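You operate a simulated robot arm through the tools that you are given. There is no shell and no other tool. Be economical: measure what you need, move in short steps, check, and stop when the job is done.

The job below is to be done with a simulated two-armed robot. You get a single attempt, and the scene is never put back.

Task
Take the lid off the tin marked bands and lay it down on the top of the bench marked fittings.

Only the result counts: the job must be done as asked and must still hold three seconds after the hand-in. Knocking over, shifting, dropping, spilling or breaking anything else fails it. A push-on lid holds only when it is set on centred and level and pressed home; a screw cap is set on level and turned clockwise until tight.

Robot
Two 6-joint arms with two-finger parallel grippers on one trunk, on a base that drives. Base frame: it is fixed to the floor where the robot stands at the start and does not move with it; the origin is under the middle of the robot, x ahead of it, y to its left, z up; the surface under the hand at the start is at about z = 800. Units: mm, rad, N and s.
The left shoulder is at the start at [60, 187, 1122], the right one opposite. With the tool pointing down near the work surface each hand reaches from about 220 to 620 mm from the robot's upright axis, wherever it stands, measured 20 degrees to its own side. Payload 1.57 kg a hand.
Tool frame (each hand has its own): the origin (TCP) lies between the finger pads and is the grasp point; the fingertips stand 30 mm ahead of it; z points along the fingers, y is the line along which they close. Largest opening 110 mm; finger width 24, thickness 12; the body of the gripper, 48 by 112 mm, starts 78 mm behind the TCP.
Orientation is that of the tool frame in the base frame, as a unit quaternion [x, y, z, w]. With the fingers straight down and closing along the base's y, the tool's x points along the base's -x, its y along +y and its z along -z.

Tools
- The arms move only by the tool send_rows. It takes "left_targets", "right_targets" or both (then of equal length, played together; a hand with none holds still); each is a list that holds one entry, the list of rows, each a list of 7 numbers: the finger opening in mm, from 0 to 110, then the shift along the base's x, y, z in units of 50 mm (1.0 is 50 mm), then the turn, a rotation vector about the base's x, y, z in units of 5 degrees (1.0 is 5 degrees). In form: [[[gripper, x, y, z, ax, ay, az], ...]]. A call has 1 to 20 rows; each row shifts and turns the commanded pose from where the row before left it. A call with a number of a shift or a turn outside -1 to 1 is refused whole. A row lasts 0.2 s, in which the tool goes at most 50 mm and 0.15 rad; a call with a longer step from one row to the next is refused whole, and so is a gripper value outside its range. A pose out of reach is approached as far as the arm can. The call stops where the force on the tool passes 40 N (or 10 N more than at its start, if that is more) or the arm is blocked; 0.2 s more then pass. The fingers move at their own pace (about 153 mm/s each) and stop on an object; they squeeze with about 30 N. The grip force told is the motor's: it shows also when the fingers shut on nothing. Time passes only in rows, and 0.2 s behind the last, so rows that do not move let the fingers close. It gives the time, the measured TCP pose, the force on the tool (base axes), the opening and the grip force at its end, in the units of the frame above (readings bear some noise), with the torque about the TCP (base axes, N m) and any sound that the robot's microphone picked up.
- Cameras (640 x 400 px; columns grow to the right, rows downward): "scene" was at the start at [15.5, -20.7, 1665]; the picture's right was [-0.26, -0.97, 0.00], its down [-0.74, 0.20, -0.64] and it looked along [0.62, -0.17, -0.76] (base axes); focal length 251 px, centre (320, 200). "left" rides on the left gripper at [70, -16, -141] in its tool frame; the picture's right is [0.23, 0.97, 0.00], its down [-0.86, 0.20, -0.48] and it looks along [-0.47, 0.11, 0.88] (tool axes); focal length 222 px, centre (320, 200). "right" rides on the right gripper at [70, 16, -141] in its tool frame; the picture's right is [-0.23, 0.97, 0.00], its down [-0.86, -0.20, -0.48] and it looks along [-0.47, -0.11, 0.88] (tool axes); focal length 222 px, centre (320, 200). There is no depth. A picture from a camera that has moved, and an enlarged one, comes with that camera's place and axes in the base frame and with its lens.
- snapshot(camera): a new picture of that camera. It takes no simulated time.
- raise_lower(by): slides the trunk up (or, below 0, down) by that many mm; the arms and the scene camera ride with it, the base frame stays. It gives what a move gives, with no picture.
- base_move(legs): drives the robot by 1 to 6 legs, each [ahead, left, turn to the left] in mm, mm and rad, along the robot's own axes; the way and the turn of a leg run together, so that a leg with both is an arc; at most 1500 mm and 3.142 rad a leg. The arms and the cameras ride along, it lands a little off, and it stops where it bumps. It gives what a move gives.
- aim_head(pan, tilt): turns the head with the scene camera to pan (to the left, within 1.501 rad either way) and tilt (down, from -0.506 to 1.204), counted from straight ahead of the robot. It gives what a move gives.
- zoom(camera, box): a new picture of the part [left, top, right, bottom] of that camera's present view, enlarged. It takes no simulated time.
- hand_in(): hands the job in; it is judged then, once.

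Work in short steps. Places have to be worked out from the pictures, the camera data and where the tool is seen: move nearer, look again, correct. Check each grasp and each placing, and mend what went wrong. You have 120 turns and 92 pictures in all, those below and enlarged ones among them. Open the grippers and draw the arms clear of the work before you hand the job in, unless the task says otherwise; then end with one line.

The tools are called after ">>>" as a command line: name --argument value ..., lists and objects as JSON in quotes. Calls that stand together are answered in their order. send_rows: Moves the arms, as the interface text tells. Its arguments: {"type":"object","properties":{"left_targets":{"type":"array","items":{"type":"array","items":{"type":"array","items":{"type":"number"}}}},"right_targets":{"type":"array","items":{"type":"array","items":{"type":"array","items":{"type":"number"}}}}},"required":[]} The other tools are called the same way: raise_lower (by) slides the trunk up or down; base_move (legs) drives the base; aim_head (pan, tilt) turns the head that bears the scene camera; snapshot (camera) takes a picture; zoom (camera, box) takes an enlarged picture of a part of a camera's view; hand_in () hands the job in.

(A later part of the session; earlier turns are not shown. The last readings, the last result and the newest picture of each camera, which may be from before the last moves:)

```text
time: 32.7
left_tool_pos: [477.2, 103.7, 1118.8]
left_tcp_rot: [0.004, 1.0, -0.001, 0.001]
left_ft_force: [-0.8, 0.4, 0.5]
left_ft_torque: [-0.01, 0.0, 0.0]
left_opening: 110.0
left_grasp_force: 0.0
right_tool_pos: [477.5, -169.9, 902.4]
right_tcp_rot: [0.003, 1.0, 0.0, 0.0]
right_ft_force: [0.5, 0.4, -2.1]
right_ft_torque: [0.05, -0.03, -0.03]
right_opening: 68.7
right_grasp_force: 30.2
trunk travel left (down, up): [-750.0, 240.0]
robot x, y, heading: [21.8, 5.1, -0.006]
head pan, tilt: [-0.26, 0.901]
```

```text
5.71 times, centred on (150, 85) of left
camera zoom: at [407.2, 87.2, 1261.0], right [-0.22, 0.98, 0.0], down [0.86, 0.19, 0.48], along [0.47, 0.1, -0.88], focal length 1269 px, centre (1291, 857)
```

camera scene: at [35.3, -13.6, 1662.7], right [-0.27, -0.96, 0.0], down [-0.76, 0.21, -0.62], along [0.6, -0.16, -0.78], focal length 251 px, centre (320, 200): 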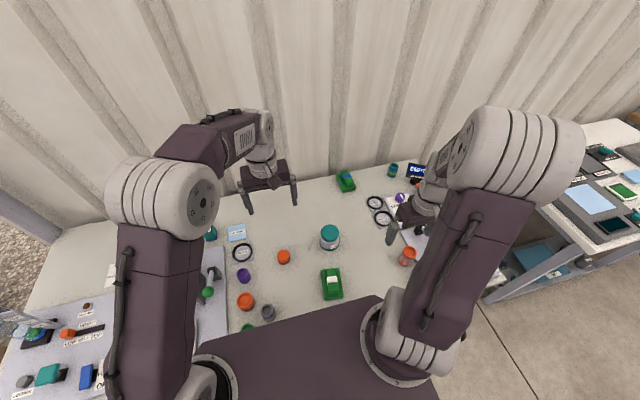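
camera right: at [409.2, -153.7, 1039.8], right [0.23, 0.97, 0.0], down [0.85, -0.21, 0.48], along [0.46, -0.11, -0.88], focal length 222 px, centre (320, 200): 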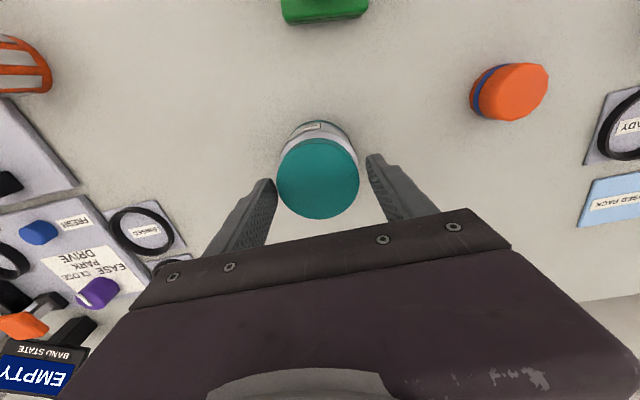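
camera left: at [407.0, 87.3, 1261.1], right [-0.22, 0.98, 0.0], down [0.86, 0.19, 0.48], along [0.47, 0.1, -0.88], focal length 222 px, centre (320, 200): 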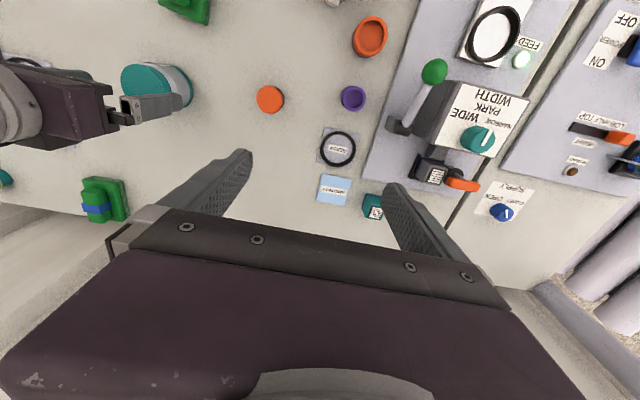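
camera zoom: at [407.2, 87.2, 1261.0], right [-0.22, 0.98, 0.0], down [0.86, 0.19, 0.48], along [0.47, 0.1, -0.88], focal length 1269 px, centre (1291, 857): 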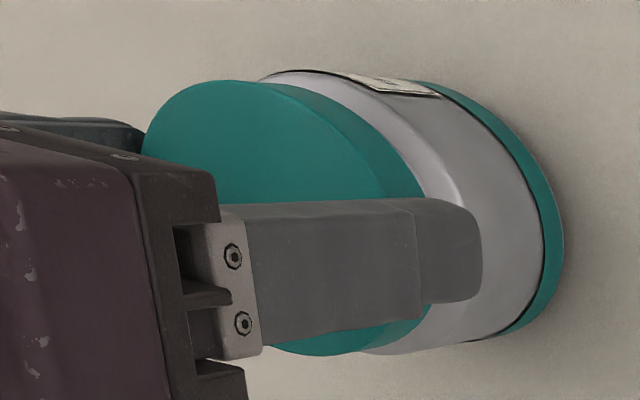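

The tin rose with the lid (force ~2 N), so the lid holds. I set the tin back, release, raise the right hand and rotate it 90° so that it can grip along x, leaving room for the left hand to hold the body.

>>> send_rows --right_targets '[[[40, 0, 0, -0.06, 0, 0, 0], [40, 0, 0, -0.06, 0, 0, 0], [40, 0, 0, 0, 0, 0, 0], [76, 0, 0, 0, 0, 0, 0], [100, 0, 0, 0, 0, 0, 0], [110, 0, 0, 0.5, 0, 0, 0], [110, 0, 0, 0.9, 0, 0, 0], [110, 0, 0, 0, 0, 0, 0]]]'

>>> send_rows --left_targets '[[[110, 0, 0, 0, 0, 0, 1], [110, 0, 0, 0, 0, 0, 1], [110, 0, 0, 0, 0, 0, 1], [110, 0, 0, 0, 0, 0, 1], [110, 0, 0, 0, 0, 0, 1], [110, 0, 0, 0, 0, 0, 1], [110, 0, 0, 0, 0, 0, 1], [110, 0, 0, 0, 0, 0, 1], [110, 0, 0, 0, 0, 0, 1], [110, 0, 0, 0, 0, 0, 1], [110, 0, 0, 0, 0, 0, 1], [110, 0, 0, 0, 0, 0, 1], [110, 0, 0, 0, 0, 0, 1], [110, 0, 0, 0, 0, 0, 1], [110, 0, 0, 0, 0, 0, 1], [110, 0, 0, 0, 0, 0, 1], [110, 0, 0, 0, 0, 0, 1], [110, 0, 0, 0, 0, 0, 1]]]' --right_targets '[[[110, 0, 0, 0, 0, 0, 1], [110, 0, 0, 0, 0, 0, 1], [110, 0, 0, 0, 0, 0, 1], [110, 0, 0, 0, 0, 0, 1], [110, 0, 0, 0, 0, 0, 1], [110, 0, 0, 0, 0, 0, 1], [110, 0, 0, 0, 0, 0, 1], [110, 0, 0, 0, 0, 0, 1], [110, 0, 0, 0, 0, 0, 1], [110, 0, 0, 0, 0, 0, 1], [110, 0, 0, 0, 0, 0, 1], [110, 0, 0, 0, 0, 0, 1], [110, 0, 0, 0, 0, 0, 1], [110, 0, 0, 0, 0, 0, 1], [110, 0, 0, 0, 0, 0, 1], [110, 0, 0, 0, 0, 0, 1], [110, 0, 0, 0, 0, 0, 1], [110, 0, 0, 0, 0, 0, 1]]]'

>>> snapshot --camera "scene"

```text
time: 34.5
left_tool_pos: [477.2, 104.1, 1118.8]
left_tcp_rot: [0.003, 1.0, -0.001, 0.001]
left_ft_force: [0.0, -0.3, -0.4]
left_ft_torque: [0.01, -0.03, -0.02]
left_opening: 109.9
left_grasp_force: 0.0
right_tool_pos: [480.6, -166.7, 966.3]
right_tcp_rot: [0.004, 1.0, 0.001, 0.0]
right_ft_force: [-0.4, -0.5, 0.7]
right_ft_torque: [-0.01, -0.01, 0.03]
right_opening: 109.9
right_grasp_force: 0.1
trunk travel left (down, up): [-750.0, 240.0]
robot x, y, heading: [17.3, 6.3, -0.01]
head pan, tilt: [-0.26, 0.901]
```

```text
time: 38.3
left_tool_pos: [479.1, 102.9, 1118.7]
left_tcp_rot: [-0.705, 0.71, 0.0, 0.0]
left_ft_force: [-0.2, 0.3, -0.8]
left_ft_torque: [0.04, -0.02, -0.02]
left_opening: 110.0
left_grasp_force: 0.2
right_tool_pos: [475.6, -170.2, 966.2]
right_tcp_rot: [-0.704, 0.71, 0.0, 0.0]
right_ft_force: [-0.1, -0.4, 0.9]
right_ft_torque: [-0.03, 0.01, 0.0]
right_opening: 110.0
right_grasp_force: 0.1
trunk travel left (down, up): [-750.0, 240.0]
robot x, y, heading: [17.5, 6.7, -0.004]
head pan, tilt: [-0.26, 0.901]
```

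```text
52 pictures are left
camera scene: at [35.0, -13.4, 1662.6], right [-0.26, -0.96, 0.0], down [-0.76, 0.21, -0.62], along [0.6, -0.16, -0.78], focal length 251 px, centre (320, 200)
```

scene: 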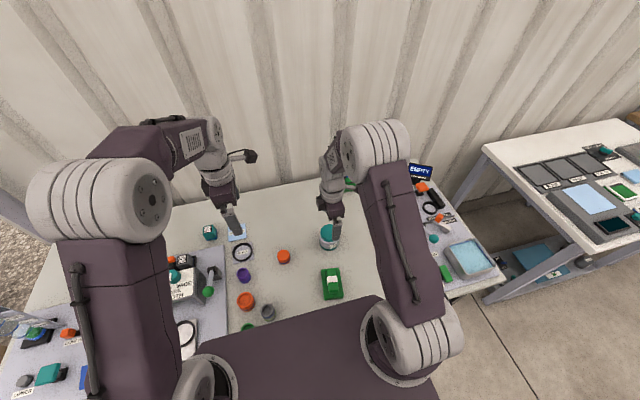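

Both rotated cleanly. Now I tip the left hand by -65° about x so its fingers point to -y and 25° down.

>>> send_rows --left_targets '[[[110, 0, 0, 0, -1, 0, 0], [110, 0, 0, 0, -1, 0, 0], [110, 0, 0, 0, -1, 0, 0], [110, 0, 0, 0, -1, 0, 0], [110, 0, 0, 0, -1, 0, 0], [110, 0, 0, 0, -1, 0, 0], [110, 0, 0, 0, -1, 0, 0], [110, 0, 0, 0, -1, 0, 0], [110, 0, 0, 0, -1, 0, 0], [110, 0, 0, 0, -1, 0, 0], [110, 0, 0, 0, -1, 0, 0], [110, 0, 0, 0, -1, 0, 0], [110, 0, 0, 0, -1, 0, 0], [110, 0, 0, 0, 0, 0, 0]]]'

>>> snapshot --camera "scene"

>>> snapshot --camera "left"

```text
time: 41.3
left_tool_pos: [477.5, 100.5, 1119.8]
left_tcp_rot: [-0.594, 0.598, -0.383, -0.378]
left_ft_force: [-0.3, -0.5, 0.3]
left_ft_torque: [-0.01, -0.03, 0.0]
left_opening: 110.2
left_grasp_force: 0.1
right_tool_pos: [476.2, -170.9, 965.9]
right_tcp_rot: [-0.705, 0.71, 0.0, 0.0]
right_ft_force: [0.2, -0.3, -0.9]
right_ft_torque: [0.03, -0.02, 0.02]
right_opening: 110.0
right_grasp_force: 0.1
trunk travel left (down, up): [-750.0, 240.0]
robot x, y, heading: [22.1, 5.6, -0.005]
head pan, tilt: [-0.26, 0.901]
```

```text
51 pictures are left
camera scene: at [34.8, -13.7, 1662.6], right [-0.26, -0.96, 0.0], down [-0.76, 0.21, -0.62], along [0.6, -0.16, -0.78], focal length 251 px, centre (320, 200)
```

scene: 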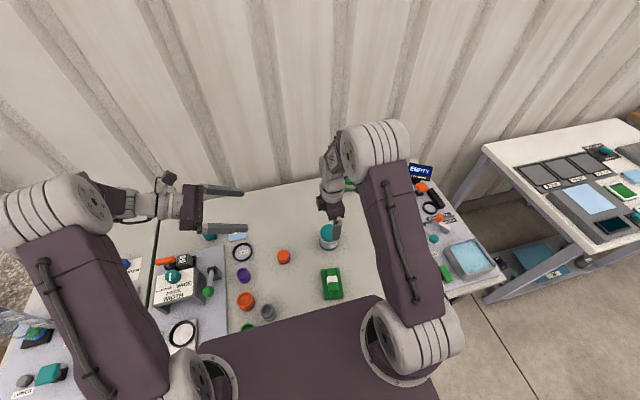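

```text
50 pictures are left
camera left: at [492.3, 199.9, 1243.7], right [-0.98, -0.09, 0.2], down [-0.19, 0.8, -0.58], along [-0.1, -0.6, -0.79], focal length 222 px, centre (320, 200)
```

left: 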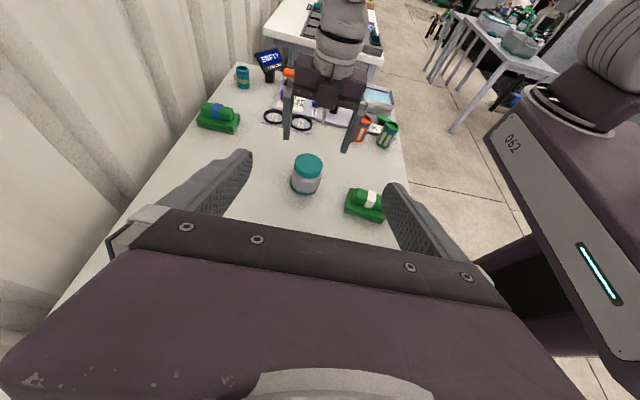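

Orientation is right. I bring the left hand to a pre-approach point (478,-53,891), in line with the tin body.

>>> send_rows --left_targets '[[[110, 0, -0.51, -0.763, 0, 0, 0], [110, 0, -0.51, -0.763, 0, 0, 0], [110, 0, -0.51, -0.763, 0, 0, 0], [110, 0, -0.51, -0.763, 0, 0, 0], [110, 0, -0.51, -0.763, 0, 0, 0], [110, 0, -0.51, -0.763, 0, 0, 0], [110, 0, 0, 0, 0, 0, 0]]]'

>>> snapshot --camera "left"

>>> snapshot --camera "scene"

```text
time: 42.9
left_tool_pos: [478.0, -54.0, 892.0]
left_tcp_rot: [-0.594, 0.599, -0.382, -0.379]
left_ft_force: [-0.7, -1.2, 0.5]
left_ft_torque: [-0.01, 0.01, 0.02]
left_opening: 109.8
left_grasp_force: 0.1
right_tool_pos: [476.6, -170.0, 966.2]
right_tcp_rot: [-0.705, 0.709, 0.0, 0.0]
right_ft_force: [-0.5, 0.4, 0.0]
right_ft_torque: [0.0, 0.0, 0.0]
right_opening: 110.0
right_grasp_force: 0.0
trunk travel left (down, up): [-750.0, 240.0]
robot x, y, heading: [20.3, 8.9, -0.01]
head pan, tilt: [-0.26, 0.901]
```

```text
49 pictures are left
camera left: at [493.4, 44.7, 1015.8], right [-0.98, -0.09, 0.2], down [-0.19, 0.8, -0.57], along [-0.1, -0.6, -0.79], focal length 222 px, centre (320, 200)
```

left: 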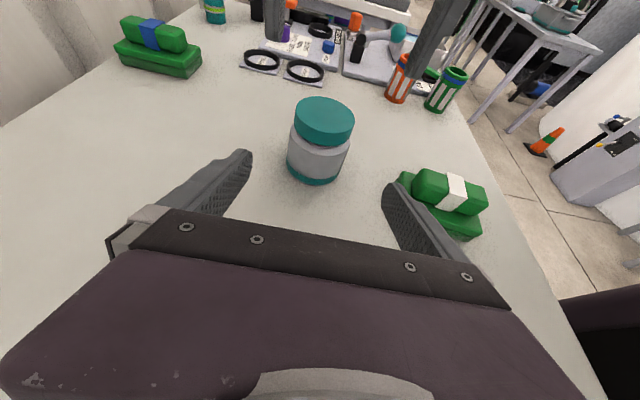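

```text
48 pictures are left
camera scene: at [34.7, -12.9, 1662.7], right [-0.26, -0.96, 0.0], down [-0.76, 0.21, -0.62], along [0.6, -0.16, -0.78], focal length 251 px, centre (320, 200)
```

scene: 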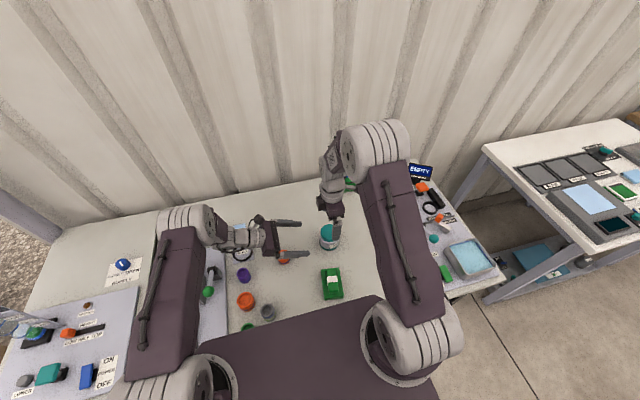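

Tin lies in line (lid top ≈877, x≈480). Advance the left hand to just short of the full depth and check.

>>> send_rows --left_targets '[[[110, 0.02, -0.58, -0.28, 0, 0, 0], [110, 0.02, -0.58, -0.28, 0, 0, 0], [110, 0, -0.58, -0.28, 0, 0, 0], [110, 0, 0, 0, 0, 0, 0]]]'

>>> snapshot --camera "left"

>>> zoom --camera "scene" --box '[250, 190, 370, 270]'

>>> snapshot --camera "right"

```text
time: 43.9
left_tool_pos: [481.0, -138.3, 845.2]
left_tcp_rot: [-0.595, 0.598, -0.381, -0.378]
left_ft_force: [-0.1, -0.2, -0.3]
left_ft_torque: [0.01, -0.02, 0.0]
left_opening: 109.7
left_grasp_force: 0.0
right_tool_pos: [477.1, -170.5, 965.8]
right_tcp_rot: [-0.704, 0.71, 0.0, 0.0]
right_ft_force: [0.7, 0.0, -0.3]
right_ft_torque: [0.0, 0.02, -0.02]
right_opening: 110.0
right_grasp_force: 0.1
trunk travel left (down, up): [-750.0, 240.0]
robot x, y, heading: [21.2, 5.7, -0.007]
head pan, tilt: [-0.26, 0.901]
```

```text
47 pictures are left
camera left: at [494.8, -41.8, 969.9], right [-0.98, -0.09, 0.2], down [-0.19, 0.8, -0.57], along [-0.1, -0.6, -0.79], focal length 222 px, centre (320, 200)
```

left: 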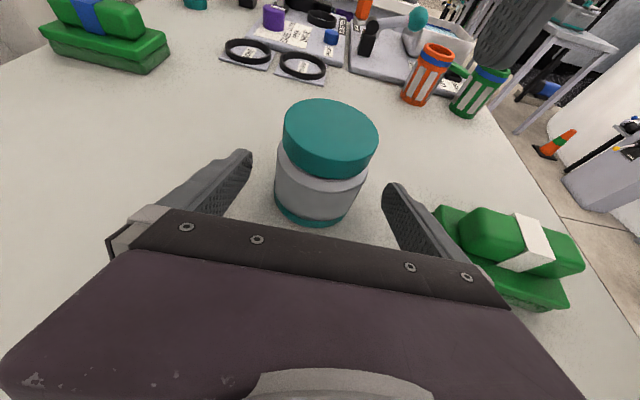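

```text
5.00 times, centred on (310, 230) of scene
camera zoom: at [35.1, -13.0, 1662.6], right [-0.26, -0.96, 0.0], down [-0.76, 0.21, -0.62], along [0.6, -0.16, -0.78], focal length 1254 px, centre (370, 50)
```

zoom: 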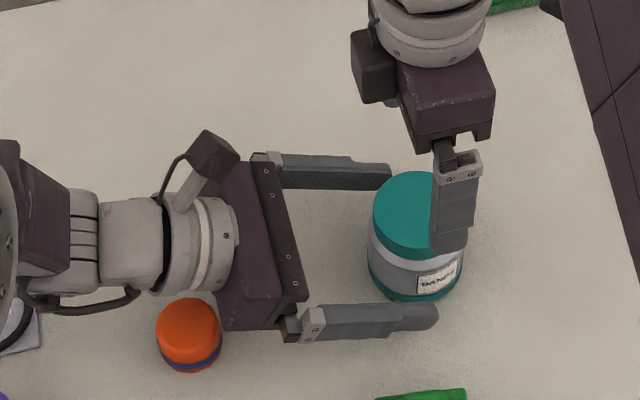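

```text
45 pictures are left
camera right: at [459.9, -239.5, 1107.7], right [-0.97, 0.23, 0.0], down [0.21, 0.85, 0.48], along [0.11, 0.46, -0.88], focal length 222 px, centre (320, 200)
```

right: 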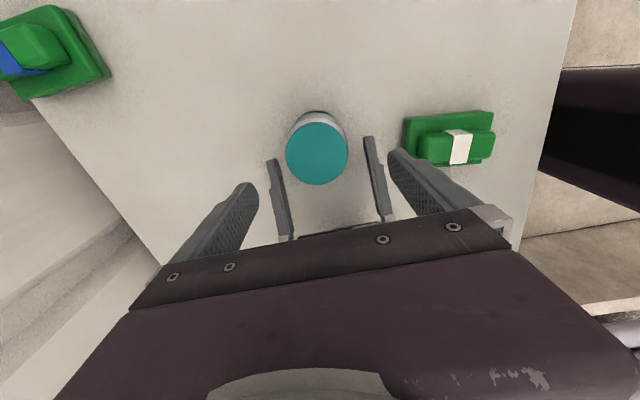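

Alignment good; left fingers straddle the tin. Finish the advance to (479,-172,834) and close on the body.

>>> send_rows --left_targets '[[[110, -0.02, -0.34, -0.11, 0, 0, 0], [110, -0.02, -0.34, -0.11, 0, 0, 0], [84, 0, 0, 0, 0, 0, 0], [78, 0, 0, 0, 0, 0, 0], [78, 0, 0, 0, 0, 0, 0]]]'

>>> zoom --camera "right" --box '[240, 90, 420, 220]'

>>> snapshot --camera "left"

```text
time: 45.1
left_tool_pos: [477.2, -172.6, 837.4]
left_tcp_rot: [-0.594, 0.598, -0.382, -0.378]
left_ft_force: [-0.3, 0.5, 0.3]
left_ft_torque: [0.0, 0.02, 0.04]
left_opening: 78.0
left_grasp_force: 0.1
right_tool_pos: [475.3, -171.5, 966.1]
right_tcp_rot: [-0.704, 0.71, 0.001, 0.0]
right_ft_force: [0.4, 0.0, -0.9]
right_ft_torque: [0.06, -0.01, 0.02]
right_opening: 109.7
right_grasp_force: 0.0
trunk travel left (down, up): [-750.0, 240.0]
robot x, y, heading: [18.6, 7.5, -0.007]
head pan, tilt: [-0.26, 0.901]
```

```text
3.08 times, centred on (330, 155) of right
camera zoom: at [459.8, -239.8, 1107.6], right [-0.97, 0.23, 0.0], down [0.21, 0.85, 0.48], along [0.11, 0.46, -0.88], focal length 684 px, centre (289, 338)
```

zoom: 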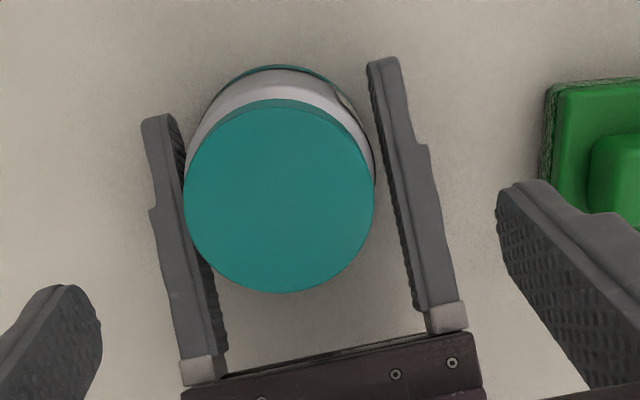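

```text
43 pictures are left
camera left: at [493.7, -75.5, 960.3], right [-0.98, -0.09, 0.2], down [-0.19, 0.8, -0.57], along [-0.11, -0.6, -0.79], focal length 222 px, centre (320, 200)
```

left: 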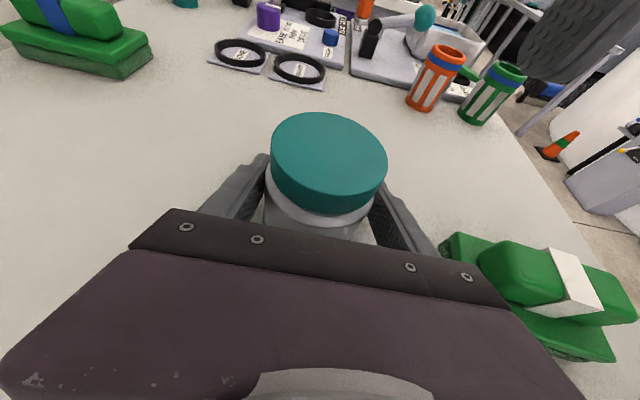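

Tin sits ~2 mm toward +x of the left fingers; shift and close.

>>> send_rows --left_targets '[[[78, 0.04, 0, 0, 0, 0, 0], [74, 0, 0, 0, 0, 0, 0], [70, 0, 0, 0, 0, 0, 0], [50, 0, 0, 0, 0, 0, 0], [50, 0, 0, 0, 0, 0, 0]]]'

>>> zoom --camera "right" --box '[240, 90, 420, 220]'

```text
time: 46.3
left_tool_pos: [479.4, -172.1, 836.7]
left_tcp_rot: [-0.594, 0.598, -0.382, -0.379]
left_ft_force: [0.8, 0.3, -0.4]
left_ft_torque: [0.01, 0.03, -0.04]
left_opening: 71.3
left_grasp_force: 30.2
right_tool_pos: [476.4, -170.7, 966.2]
right_tcp_rot: [-0.705, 0.709, 0.0, 0.0]
right_ft_force: [-0.1, 0.4, -0.2]
right_ft_torque: [0.01, -0.03, 0.01]
right_opening: 110.1
right_grasp_force: 0.1
trunk travel left (down, up): [-750.0, 240.0]
robot x, y, heading: [19.0, 3.4, -0.013]
head pan, tilt: [-0.26, 0.901]
```

```text
3.08 times, centred on (330, 155) of right
camera zoom: at [459.9, -239.8, 1107.6], right [-0.97, 0.23, 0.0], down [0.21, 0.85, 0.48], along [0.11, 0.46, -0.88], focal length 684 px, centre (289, 338)
```

zoom: 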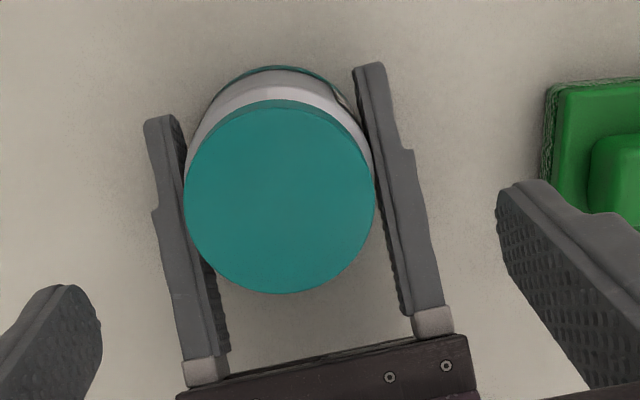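

Body is held (71.3 mm, 30 N). Now the right hand goes down over the lid to z 899 and closes along x.

>>> send_rows --right_targets '[[[110, 0.06, -0.03, -0.4, 0, 0, 0], [110, 0, 0, -0.5, 0, 0, 0], [90, 0, 0, -0.44, 0, 0, 0], [76, 0, 0, 0, 0, 0, 0], [66, 0, 0, 0, 0, 0, 0], [40, 0, 0, 0, 0, 0, 0], [40, 0, 0, 0, 0, 0, 0]]]'

>>> zoom --camera "right" --box '[230, 90, 410, 220]'

>>> zoom --camera "scene" --box '[290, 200, 370, 260]'

```text
time: 47.9
left_tool_pos: [479.2, -172.4, 836.9]
left_tcp_rot: [-0.594, 0.6, -0.38, -0.379]
left_ft_force: [-12.4, -1.6, 4.1]
left_ft_torque: [0.09, -0.4, 0.02]
left_opening: 71.6
left_grasp_force: 30.2
right_tool_pos: [479.4, -172.8, 899.9]
right_tcp_rot: [-0.705, 0.71, -0.001, 0.002]
right_ft_force: [11.2, 0.8, -4.5]
right_ft_torque: [0.0, -0.32, -0.05]
right_opening: 68.7
right_grasp_force: 29.6
trunk travel left (down, up): [-750.0, 240.0]
robot x, y, heading: [23.5, 6.5, -0.006]
head pan, tilt: [-0.26, 0.901]
```

```text
3.08 times, centred on (320, 155) of right
camera zoom: at [461.8, -241.9, 1041.7], right [-0.97, 0.23, 0.0], down [0.2, 0.85, 0.48], along [0.12, 0.47, -0.88], focal length 684 px, centre (320, 338)
```

zoom: 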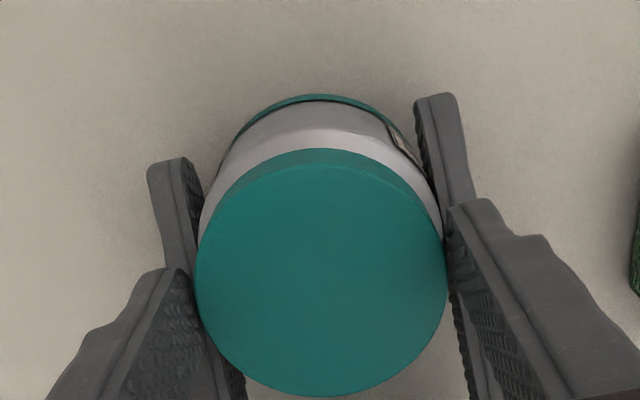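

```text
6.67 times, centred on (330, 230) of scene
camera zoom: at [35.1, -13.6, 1662.6], right [-0.26, -0.96, 0.0], down [-0.76, 0.21, -0.62], along [0.6, -0.16, -0.78], focal length 1672 px, centre (253, 0)
```

zoom: 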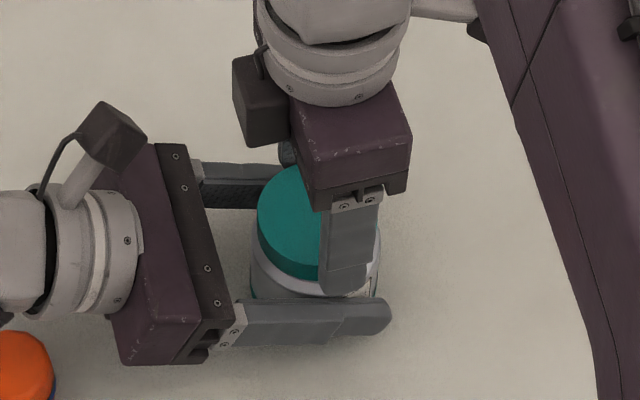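

There is an 11 N side load along x; I relieve it by +1 mm, then pull up gently in 1.5 mm steps.

>>> send_rows --right_targets '[[[40, 0.02, 0, 0, 0, 0, 0], [40, 0, 0, 0.03, 0, 0, 0], [40, 0, 0, 0.03, 0, 0, 0], [40, 0, 0, 0, 0, 0, 0]]]'

```text
time: 48.9
left_tool_pos: [480.6, -172.6, 838.2]
left_tcp_rot: [-0.593, 0.599, -0.382, -0.379]
left_ft_force: [-12.2, -1.9, 16.6]
left_ft_torque: [0.11, -0.42, -0.01]
left_opening: 71.0
left_grasp_force: 30.1
right_tool_pos: [479.0, -172.7, 903.2]
right_tcp_rot: [-0.705, 0.71, 0.0, 0.0]
right_ft_force: [12.5, 1.3, -17.5]
right_ft_torque: [-0.03, -0.44, 0.04]
right_opening: 68.3
right_grasp_force: 29.5
trunk travel left (down, up): [-750.0, 240.0]
robot x, y, heading: [22.4, 8.4, -0.009]
head pan, tilt: [-0.26, 0.901]
```

17 N pull and no release; could be a screw cap. I ease the tension and test a counter-clockwise twist of 20°.

>>> send_rows --right_targets '[[[40, 0.02, 0, -0.05, 0, 0, 0], [40, 0, 0, 0, 0, 0, 1], [40, 0, 0, 0, 0, 0, 1], [40, 0, 0, 0, 0, 0, 1], [40, 0, 0, 0, 0, 0, 1], [40, 0, 0, 0, 0, 0, 0]]]'

>>> zoom --camera "right" --box '[230, 90, 410, 220]'

```text
time: 50.3
left_tool_pos: [480.6, -171.7, 836.5]
left_tcp_rot: [-0.595, 0.598, -0.382, -0.378]
left_ft_force: [4.1, 3.2, -2.7]
left_ft_torque: [0.1, 0.14, 0.03]
left_opening: 68.2
left_grasp_force: 29.9
right_tool_pos: [479.7, -171.9, 900.8]
right_tcp_rot: [0.817, -0.577, 0.0, 0.001]
right_ft_force: [-3.0, -2.6, 2.5]
right_ft_torque: [-0.25, 0.1, -0.01]
right_opening: 68.2
right_grasp_force: 29.7
trunk travel left (down, up): [-750.0, 240.0]
robot x, y, heading: [19.4, 9.9, -0.009]
head pan, tilt: [-0.26, 0.901]
```

```text
3.08 times, centred on (320, 155) of right
camera zoom: at [489.4, -243.4, 1042.3], right [-0.99, -0.11, 0.0], down [-0.1, 0.87, 0.48], along [-0.06, 0.48, -0.88], focal length 684 px, centre (320, 338)
```

zoom: 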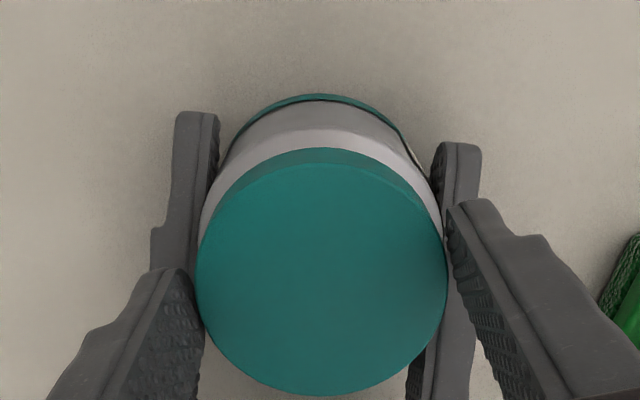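

Twisting met no torque: the whole tin seems to have turned in the left fingers, suggesting no thread loosened. I now pull straight up further in small steps.

>>> send_rows --right_targets '[[[30, 0, 0, 0.04, 0, 0, 0], [30, 0, 0, 0.04, 0, 0, 0], [30, 0, 0, 0.03, 0, 0, 0], [30, 0, 0, 0.03, 0, 0, 0], [30, 0, 0, 0, 0, 0, 0]]]' --left_targets '[[[30, 0, 0, 0, 0, 0, 0], [30, 0, 0, 0, 0, 0, 0], [30, 0, 0, 0, 0, 0, 0], [30, 0, 0, 0, 0, 0, 0], [30, 0, 0, 0, 0, 0, 0]]]'

>>> zoom --camera "right" --box '[230, 90, 410, 220]'

```text
time: 51.5
left_tool_pos: [481.7, -173.3, 838.3]
left_tcp_rot: [-0.594, 0.599, -0.382, -0.378]
left_ft_force: [2.0, 2.2, 21.0]
left_ft_torque: [-0.18, 0.19, 0.03]
left_opening: 68.2
left_grasp_force: 30.1
right_tool_pos: [481.2, -171.9, 906.6]
right_tcp_rot: [0.817, -0.576, -0.001, 0.0]
right_ft_force: [-1.3, -1.1, -23.0]
right_ft_torque: [0.12, -0.07, -0.02]
right_opening: 67.5
right_grasp_force: 29.7
trunk travel left (down, up): [-750.0, 240.0]
robot x, y, heading: [20.3, 5.0, -0.011]
head pan, tilt: [-0.26, 0.901]
```

```text
3.08 times, centred on (320, 155) of right
camera zoom: at [489.8, -243.1, 1048.1], right [-0.99, -0.11, 0.0], down [-0.1, 0.87, 0.48], along [-0.06, 0.48, -0.88], focal length 684 px, centre (320, 338)
```

zoom: 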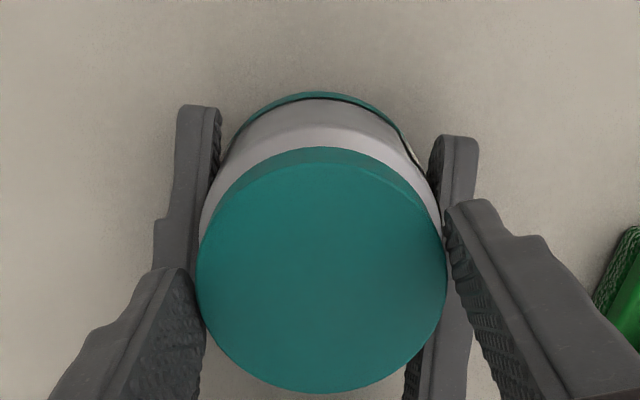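

Force reached 23 N with 4 mm relative motion—maybe slip. I pull 3 mm more to see whether force saturates and look from the scene camera.

>>> send_rows --right_targets '[[[30, 0, 0, 0.03, 0, 0, 0], [30, 0, 0, 0.03, 0, 0, 0], [30, 0, 0, 0, 0, 0, 0]]]'

>>> zoom --camera "right" --box '[230, 90, 410, 220]'

>>> zoom --camera "left" --box '[230, 80, 430, 250]'

```text
time: 52.3
left_tool_pos: [481.4, -173.7, 836.8]
left_tcp_rot: [-0.594, 0.598, -0.382, -0.378]
left_ft_force: [6.3, 0.7, 22.4]
left_ft_torque: [-0.13, 0.34, -0.04]
left_opening: 68.3
left_grasp_force: 29.3
right_tool_pos: [481.6, -172.6, 910.7]
right_tcp_rot: [0.817, -0.576, -0.001, 0.001]
right_ft_force: [-5.4, -0.7, -22.7]
right_ft_torque: [0.07, 0.13, 0.03]
right_opening: 65.5
right_grasp_force: 29.9
trunk travel left (down, up): [-750.0, 240.0]
robot x, y, heading: [18.6, 7.7, -0.01]
head pan, tilt: [-0.26, 0.901]
```

```text
3.08 times, centred on (320, 155) of right
camera zoom: at [490.1, -243.1, 1051.6], right [-0.99, -0.11, 0.0], down [-0.1, 0.87, 0.48], along [-0.06, 0.48, -0.88], focal length 684 px, centre (320, 338)
```

zoom: 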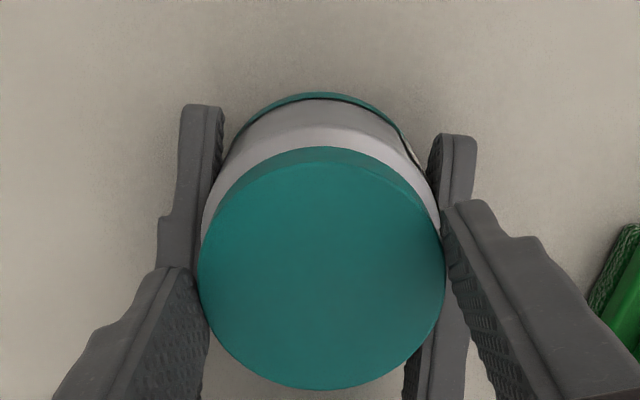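

```text
2.35 times, centred on (330, 165) of left
camera zoom: at [496.5, -75.0, 961.0], right [-0.98, -0.09, 0.2], down [-0.19, 0.8, -0.57], along [-0.1, -0.6, -0.79], focal length 523 px, centre (296, 282)
```

zoom: 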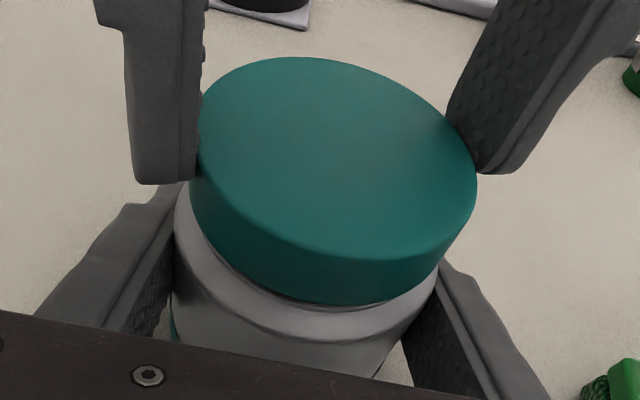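

Force saturates at ~23 N with the right fingers slipping, so it isn't simply pulling off; likely a screw cap. I open, turn the hand back 60°, lower and regrip for a longer counter-clockwise turn.

>>> send_rows --right_targets '[[[84, 0, 0, 0, 0, 0, 0], [84, 0, 0, 0, 0, 0, 0], [84, 0, 0, 0, 0, 0, -1], [84, 0, 0, 0, 0, 0, -1], [84, 0, 0, 0, 0, 0, -1], [84, 0, 0, 0, 0, 0, -1], [84, 0, 0, 0, 0, 0, -1], [84, 0, 0, 0, 0, 0, -1], [84, 0, 0, 0, 0, 0, -1], [84, 0, 0, 0, 0, 0, -1], [84, 0, 0, 0, 0, 0, -1], [84, 0, 0, 0, 0, 0, -1], [84, 0, 0, 0, 0, 0, 0]]]'

>>> zoom --camera "right" --box '[200, 60, 440, 240]'

>>> zoom --camera "left" --box '[230, 80, 430, 250]'

```text
time: 55.1
left_tool_pos: [479.9, -171.5, 837.1]
left_tcp_rot: [-0.594, 0.599, -0.382, -0.379]
left_ft_force: [0.9, 0.5, -0.7]
left_ft_torque: [0.03, 0.0, 0.0]
left_opening: 68.0
left_grasp_force: 30.2
right_tool_pos: [480.9, -173.0, 909.5]
right_tcp_rot: [-0.496, 0.868, 0.0, -0.001]
right_ft_force: [0.8, 0.2, 0.1]
right_ft_torque: [0.0, 0.02, -0.03]
right_opening: 83.7
right_grasp_force: 0.0
trunk travel left (down, up): [-750.0, 240.0]
robot x, y, heading: [20.5, 10.4, -0.011]
head pan, tilt: [-0.26, 0.901]
```

```text
2.22 times, centred on (320, 150) of right
camera zoom: at [432.5, -223.2, 1051.0], right [-0.72, 0.69, 0.0], down [0.61, 0.64, 0.48], along [0.33, 0.35, -0.88], focal length 494 px, centre (320, 311)
```

zoom: 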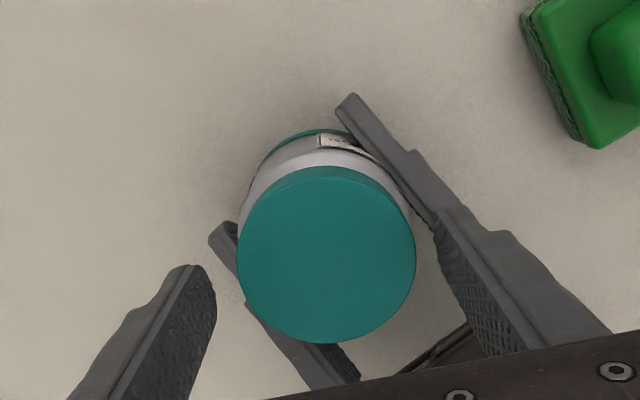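

```text
2.35 times, centred on (330, 165) of left
camera zoom: at [496.0, -75.1, 960.5], right [-0.98, -0.09, 0.2], down [-0.19, 0.8, -0.57], along [-0.11, -0.6, -0.79], focal length 523 px, centre (296, 282)
```

zoom: 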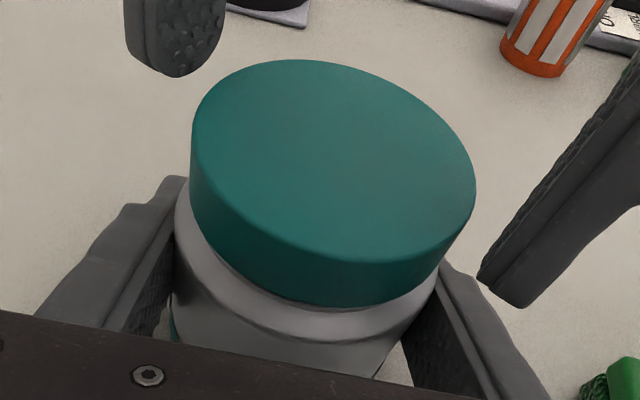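

The body's label hasn't turned, so the lid itself rotated easily. I regrip lower and turn 75° counter-clockwise.

>>> send_rows --right_targets '[[[84, -0.02, 0.03, -0.23, 0, 0, 0], [76, 0, 0, 0, 0, 0, 0], [66, 0, 0, 0, 0, 0, 0], [30, 0, 0, 0, 0, 0, 0], [30, 0, 0, 0, 0, 0, 0], [30, 0, 0, 0, 0, 0, 1], [30, 0, 0, 0, 0, 0, 1], [30, 0, 0, 0, 0, 0, 1], [30, 0, 0, 0, 0, 0, 1], [30, 0, 0, 0, 0, 0, 1], [30, 0, 0, 0, 0, 0, 1], [30, 0, 0, 0, 0, 0, 1], [30, 0, 0, 0, 0, 0, 1], [30, 0, 0, 0, 0, 0, 1], [30, 0, 0, 0, 0, 0, 1]]]'

>>> zoom --camera "right" --box '[200, 60, 440, 240]'

```text
time: 58.3
left_tool_pos: [479.9, -171.6, 836.7]
left_tcp_rot: [-0.595, 0.598, -0.381, -0.378]
left_ft_force: [1.9, 6.7, 0.5]
left_ft_torque: [-0.23, 0.03, -0.02]
left_opening: 68.2
left_grasp_force: 30.0
right_tool_pos: [480.9, -171.0, 897.2]
right_tcp_rot: [0.818, -0.575, 0.0, 0.0]
right_ft_force: [-2.4, -7.6, -1.0]
right_ft_torque: [-0.22, 0.11, -0.01]
right_opening: 66.1
right_grasp_force: 30.3
trunk travel left (down, up): [-750.0, 240.0]
robot x, y, heading: [20.2, 11.5, -0.004]
head pan, tilt: [-0.26, 0.901]
```

```text
2.22 times, centred on (320, 150) of right
camera zoom: at [489.6, -241.9, 1039.6], right [-0.99, -0.11, 0.0], down [-0.1, 0.87, 0.48], along [-0.05, 0.47, -0.88], focal length 494 px, centre (320, 311)
```

zoom: 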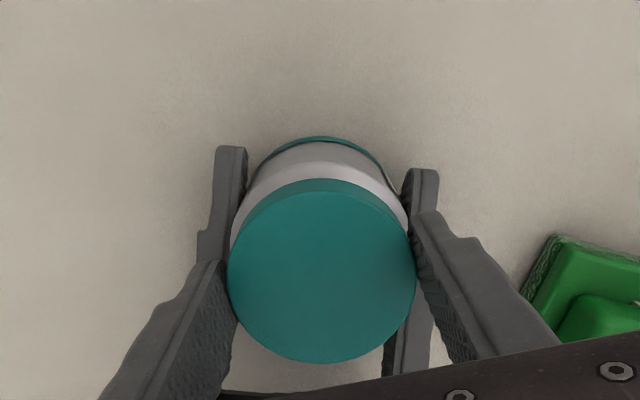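

Another 50° turned with no torque. Test pull of 4 mm.

>>> send_rows --right_targets '[[[20, 0, 0, 0.04, 0, 0, 0], [20, 0, 0, 0.04, 0, 0, 0], [20, 0, 0, 0, 0, 0, 0]]]'

```text
time: 59.1
left_tool_pos: [481.2, -173.0, 837.9]
left_tcp_rot: [-0.593, 0.599, -0.382, -0.379]
left_ft_force: [-3.7, 11.7, 19.5]
left_ft_torque: [-0.06, 0.24, 0.01]
left_opening: 68.6
left_grasp_force: 29.8
right_tool_pos: [480.5, -170.7, 900.4]
right_tcp_rot: [0.818, -0.576, 0.0, 0.0]
right_ft_force: [5.6, -10.5, -20.5]
right_ft_torque: [-0.58, -0.54, 0.04]
right_opening: 65.4
right_grasp_force: 29.9
trunk travel left (down, up): [-750.0, 240.0]
robot x, y, heading: [19.7, 4.1, -0.008]
head pan, tilt: [-0.26, 0.901]
```

Still held at 20 N, yet turning is torque-free, so I treat it as a thread needing more turns. Ease off, correct the side load, and turn 30° more.

>>> send_rows --right_targets '[[[20, 0.01, -0.03, -0.07, 0, 0, 0], [20, 0, 0, 0, 0, 0, 1], [20, 0, 0, 0, 0, 0, 1], [20, 0, 0, 0, 0, 0, 1], [20, 0, 0, 0, 0, 0, 1], [20, 0, 0, 0, 0, 0, 1], [20, 0, 0, 0, 0, 0, 1]]]'

>>> zoom --camera "left" --box '[230, 80, 430, 250]'

```text
time: 60.7
left_tool_pos: [480.2, -172.6, 837.2]
left_tcp_rot: [-0.594, 0.599, -0.382, -0.379]
left_ft_force: [4.0, -16.8, -6.4]
left_ft_torque: [0.5, -0.07, -0.02]
left_opening: 68.0
left_grasp_force: 30.1
right_tool_pos: [481.3, -171.8, 899.2]
right_tcp_rot: [0.939, -0.345, 0.001, 0.0]
right_ft_force: [-2.9, 16.9, 4.9]
right_ft_torque: [0.53, 0.26, -0.04]
right_opening: 65.4
right_grasp_force: 29.3
trunk travel left (down, up): [-750.0, 240.0]
robot x, y, heading: [23.7, 9.7, -0.002]
head pan, tilt: [-0.26, 0.901]
```

```text
2.35 times, centred on (330, 165) of left
camera zoom: at [495.8, -75.1, 960.5], right [-0.98, -0.09, 0.2], down [-0.19, 0.8, -0.57], along [-0.11, -0.6, -0.79], focal length 523 px, centre (296, 282)
```

zoom: 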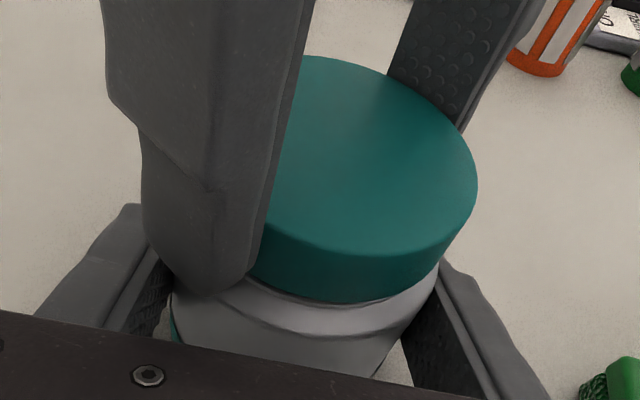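

Now cycle: open, fix the offset, turn back 100°, regrip, and turn counter-clockwise again.

>>> send_rows --right_targets '[[[84, 0, 0.015, 0, 0, 0, 0], [84, 0, 0, 0, 0, 0, -1], [84, 0, 0, 0, 0, 0, -1], [84, 0, 0, 0, 0, 0, -1], [84, 0, 0, 0, 0, 0, -1], [84, 0, 0, 0, 0, 0, -1], [84, 0, 0, 0, 0, 0, -1], [84, 0, 0, 0, 0, 0, -1], [84, 0, 0, 0, 0, 0, -1], [84, 0, 0, 0, 0, 0, -1], [84, 0, 0, 0, 0, 0, -1], [84, 0, 0, 0, 0, 0, -1], [84, 0, 0, 0, 0, 0, -1], [84, 0, 0, 0, 0, 0, -1], [84, 0, 0, 0, 0, 0, -1], [84, 0, 0, 0, 0, 0, -1], [84, 0, 0, 0, 0, 0, -1], [84, 0, 0, 0, 0, 0, -1], [84, 0, 0, 0, 0, 0, -1], [84, 0, 0, 0, 0, 0, -1]]]'

>>> send_rows --right_targets '[[[72, 0, 0, 0, 0, 0, 0], [20, 0, 0, 0, 0, 0, 0], [20, 0, 0, 0, 0, 0, 0], [20, 0, 0, 0, 0, 0, 1], [20, 0, 0, 0, 0, 0, 1], [20, 0, 0, 0, 0, 0, 1], [20, 0, 0, 0, 0, 0, 1], [20, 0, 0, 0, 0, 0, 1], [20, 0, 0, 0, 0, 0, 1], [20, 0, 0, 0, 0, 0, 1], [20, 0, 0, 0, 0, 0, 1], [20, 0, 0, 0, 0, 0, 1], [20, 0, 0, 0, 0, 0, 1], [20, 0, 0, 0, 0, 0, 1], [20, 0, 0, 0, 0, 0, 1], [20, 0, 0, 0, 0, 0, 1], [20, 0, 0, 0, 0, 0, 1], [20, 0, 0, 0, 0, 0, 1], [20, 0, 0, 0, 0, 0, 1]]]'

>>> zoom --camera "left" --box '[230, 80, 430, 250]'

```text
time: 64.9
left_tool_pos: [480.2, -172.7, 837.7]
left_tcp_rot: [-0.594, 0.599, -0.381, -0.379]
left_ft_force: [-0.4, -0.1, -2.5]
left_ft_torque: [-0.03, -0.01, -0.02]
left_opening: 68.1
left_grasp_force: 30.1
right_tool_pos: [481.5, -171.8, 899.8]
right_tcp_rot: [-0.378, 0.926, 0.0, 0.0]
right_ft_force: [0.5, -0.5, 0.5]
right_ft_torque: [0.01, 0.03, -0.03]
right_opening: 83.8
right_grasp_force: 0.0
trunk travel left (down, up): [-750.0, 240.0]
robot x, y, heading: [21.0, 5.7, -0.006]
head pan, tilt: [-0.26, 0.901]
```

```text
time: 68.9
left_tool_pos: [481.0, -173.2, 836.8]
left_tcp_rot: [-0.595, 0.598, -0.382, -0.378]
left_ft_force: [16.1, 9.4, -8.5]
left_ft_torque: [-0.24, 0.9, -0.01]
left_opening: 68.3
left_grasp_force: 30.0
right_tool_pos: [480.5, -171.1, 899.9]
right_tcp_rot: [0.886, -0.464, -0.001, 0.001]
right_ft_force: [-16.6, -9.0, 6.1]
right_ft_torque: [-0.38, 0.15, -0.01]
right_opening: 65.4
right_grasp_force: 30.2
trunk travel left (down, up): [-750.0, 240.0]
robot x, y, heading: [22.8, 7.7, -0.007]
head pan, tilt: [-0.26, 0.901]
```

```text
2.35 times, centred on (330, 165) of left
camera zoom: at [496.2, -74.7, 960.4], right [-0.98, -0.09, 0.2], down [-0.19, 0.8, -0.57], along [-0.1, -0.6, -0.79], focal length 523 px, centre (296, 282)
```

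zoom: 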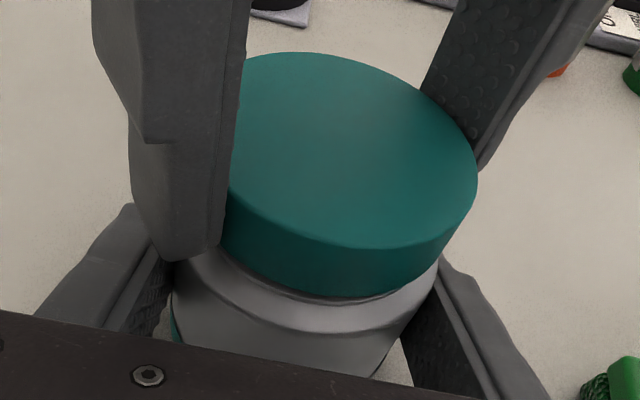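

The lid has risen a little relative to the shoulder — it is a thread. Another cycle with small corrections.

>>> send_rows --right_targets '[[[84, -0.01, -0.01, 0.03, 0, 0, 0], [84, 0, 0, 0, 0, 0, -1], [84, 0, 0, 0, 0, 0, -1], [84, 0, 0, 0, 0, 0, -1], [84, 0, 0, 0, 0, 0, -1], [84, 0, 0, 0, 0, 0, -1], [84, 0, 0, 0, 0, 0, -1], [84, 0, 0, 0, 0, 0, -1], [84, 0, 0, 0, 0, 0, -1], [84, 0, 0, 0, 0, 0, -1], [84, 0, 0, 0, 0, 0, -1], [84, 0, 0, 0, 0, 0, -1], [84, 0, 0, 0, 0, 0, -1], [84, 0, 0, 0, 0, 0, -1], [84, 0, 0, 0, 0, 0, -1], [84, 0, 0, 0, 0, 0, -1], [84, 0, 0, 0, 0, 0, -1]]]'

>>> send_rows --right_targets '[[[72, 0, 0, 0, 0, 0, 0], [20, 0, 0, 0, 0, 0, 0], [20, 0, 0, 0, 0, 0, 0], [20, 0, 0, 0, 0, 0, 1], [20, 0, 0, 0, 0, 0, 1], [20, 0, 0, 0, 0, 0, 1], [20, 0, 0, 0, 0, 0, 1], [20, 0, 0, 0, 0, 0, 1], [20, 0, 0, 0, 0, 0, 1], [20, 0, 0, 0, 0, 0, 1], [20, 0, 0, 0, 0, 0, 1], [20, 0, 0, 0, 0, 0, 1], [20, 0, 0, 0, 0, 0, 1], [20, 0, 0, 0, 0, 0, 1], [20, 0, 0, 0, 0, 0, 1], [20, 0, 0, 0, 0, 0, 1], [20, 0, 0, 0, 0, 0, 1], [20, 0, 0, 0, 0, 0, 1], [20, 0, 0, 0, 0, 0, 1]]]'

>>> zoom --camera "left" --box '[230, 80, 430, 250]'

```text
time: 72.5
left_tool_pos: [479.8, -172.7, 837.5]
left_tcp_rot: [-0.593, 0.599, -0.381, -0.379]
left_ft_force: [0.3, -0.2, -0.1]
left_ft_torque: [-0.01, -0.02, -0.01]
left_opening: 68.4
left_grasp_force: 30.0
right_tool_pos: [481.5, -171.1, 899.9]
right_tcp_rot: [-0.378, 0.926, 0.0, 0.0]
right_ft_force: [0.1, -0.4, 0.2]
right_ft_torque: [-0.01, -0.02, 0.01]
right_opening: 83.8
right_grasp_force: 0.0
trunk travel left (down, up): [-750.0, 240.0]
robot x, y, heading: [18.2, 5.2, -0.004]
head pan, tilt: [-0.26, 0.901]
```

```text
time: 76.5
left_tool_pos: [479.8, -172.4, 838.2]
left_tcp_rot: [-0.594, 0.599, -0.381, -0.378]
left_ft_force: [-0.3, 3.4, -0.5]
left_ft_torque: [-0.11, 0.0, 0.05]
left_opening: 68.2
left_grasp_force: 30.4
right_tool_pos: [480.5, -170.9, 900.9]
right_tcp_rot: [0.886, -0.464, 0.0, 0.0]
right_ft_force: [-0.8, -2.9, 0.0]
right_ft_torque: [-0.09, -0.01, -0.05]
right_opening: 67.5
right_grasp_force: 29.8
trunk travel left (down, up): [-750.0, 240.0]
robot x, y, heading: [18.3, 7.5, -0.008]
head pan, tilt: [-0.26, 0.901]
```

```text
2.35 times, centred on (330, 165) of left
camera zoom: at [496.1, -74.9, 960.5], right [-0.98, -0.09, 0.2], down [-0.19, 0.8, -0.57], along [-0.1, -0.6, -0.79], focal length 523 px, centre (296, 282)
```

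zoom: 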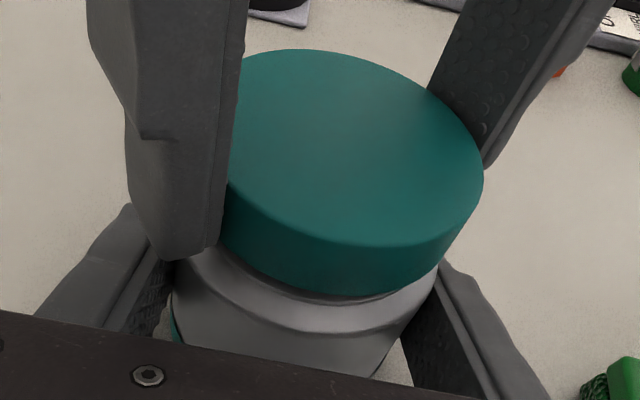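

Forces dropped to almost nothing, and the lid is slightly higher; it may be free. Gentle pull of 4 mm.

>>> send_rows --right_targets '[[[20, 0, 0, 0.04, 0, 0, 0], [20, 0, 0, 0.04, 0, 0, 0], [20, 0, 0, 0, 0, 0, 0]]]'

>>> zoom --camera "left" --box '[230, 80, 430, 250]'

```text
time: 77.3
left_tool_pos: [480.1, -173.3, 836.4]
left_tcp_rot: [-0.594, 0.599, -0.382, -0.378]
left_ft_force: [-0.2, 3.5, 0.8]
left_ft_torque: [-0.2, 0.01, 0.01]
left_opening: 68.1
left_grasp_force: 29.6
right_tool_pos: [480.8, -170.4, 904.8]
right_tcp_rot: [0.885, -0.465, 0.0, 0.001]
right_ft_force: [0.6, -3.2, -2.7]
right_ft_torque: [-0.02, 0.01, 0.02]
right_opening: 67.6
right_grasp_force: 29.9
trunk travel left (down, up): [-750.0, 240.0]
robot x, y, heading: [19.3, 8.9, -0.007]
head pan, tilt: [-0.26, 0.901]
```

```text
2.35 times, centred on (330, 165) of left
camera zoom: at [496.1, -75.1, 960.5], right [-0.98, -0.09, 0.2], down [-0.19, 0.8, -0.57], along [-0.1, -0.6, -0.79], focal length 523 px, centre (296, 282)
```

zoom: 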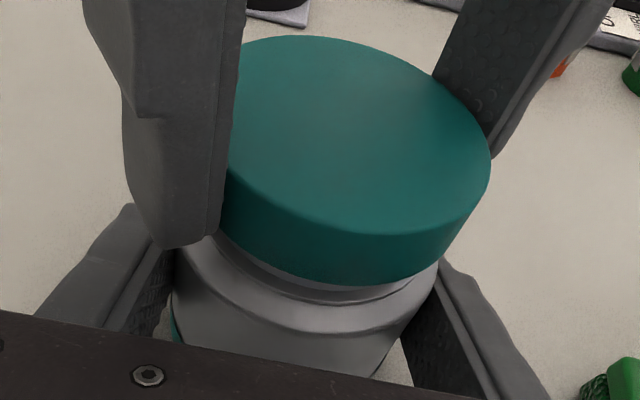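

The lid comes up freely. Lift it clear by 70 mm.

>>> send_rows --right_targets '[[[20, 0, 0, 0.1, 0, 0, 0], [20, 0, 0, 0.2, 0, 0, 0], [20, 0, 0, 0.5, 0, 0, 0], [20, 0, 0, 0.8, 0, 0, 0], [20, 0, 0, 0, 0, 0, 0]]]'

>>> snapshot --camera "left"

>>> snapshot --camera "scene"

```text
time: 78.5
left_tool_pos: [481.6, -172.4, 836.4]
left_tcp_rot: [-0.594, 0.598, -0.381, -0.379]
left_ft_force: [0.0, -0.6, -1.5]
left_ft_torque: [0.02, -0.04, -0.05]
left_opening: 68.5
left_grasp_force: 29.8
right_tool_pos: [481.3, -168.8, 983.6]
right_tcp_rot: [0.885, -0.465, 0.001, 0.0]
right_ft_force: [-0.1, -0.3, -0.8]
right_ft_torque: [0.01, 0.01, 0.02]
right_opening: 19.9
right_grasp_force: 0.1
trunk travel left (down, up): [-750.0, 240.0]
robot x, y, heading: [19.2, 7.9, -0.007]
head pan, tilt: [-0.26, 0.901]
```

```text
28 pictures are left
camera left: at [496.5, -75.2, 960.2], right [-0.98, -0.09, 0.2], down [-0.19, 0.8, -0.57], along [-0.11, -0.6, -0.79], focal length 222 px, centre (320, 200)
```

left: 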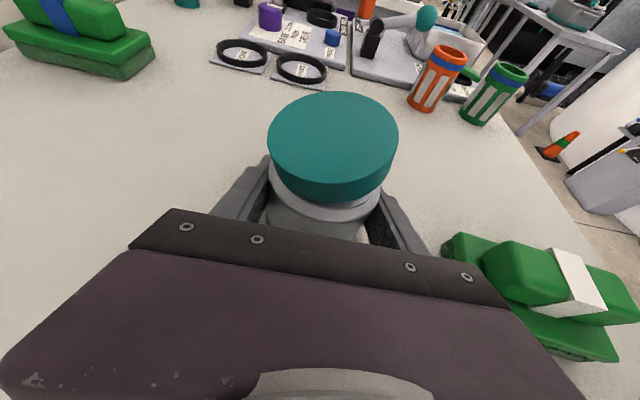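

```text
27 pictures are left
camera scene: at [36.0, -13.8, 1662.6], right [-0.26, -0.96, 0.0], down [-0.76, 0.21, -0.62], along [0.6, -0.16, -0.78], focal length 251 px, centre (320, 200)
```

scene: 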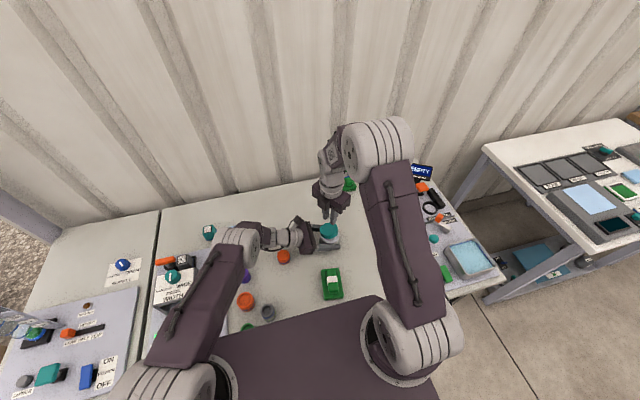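

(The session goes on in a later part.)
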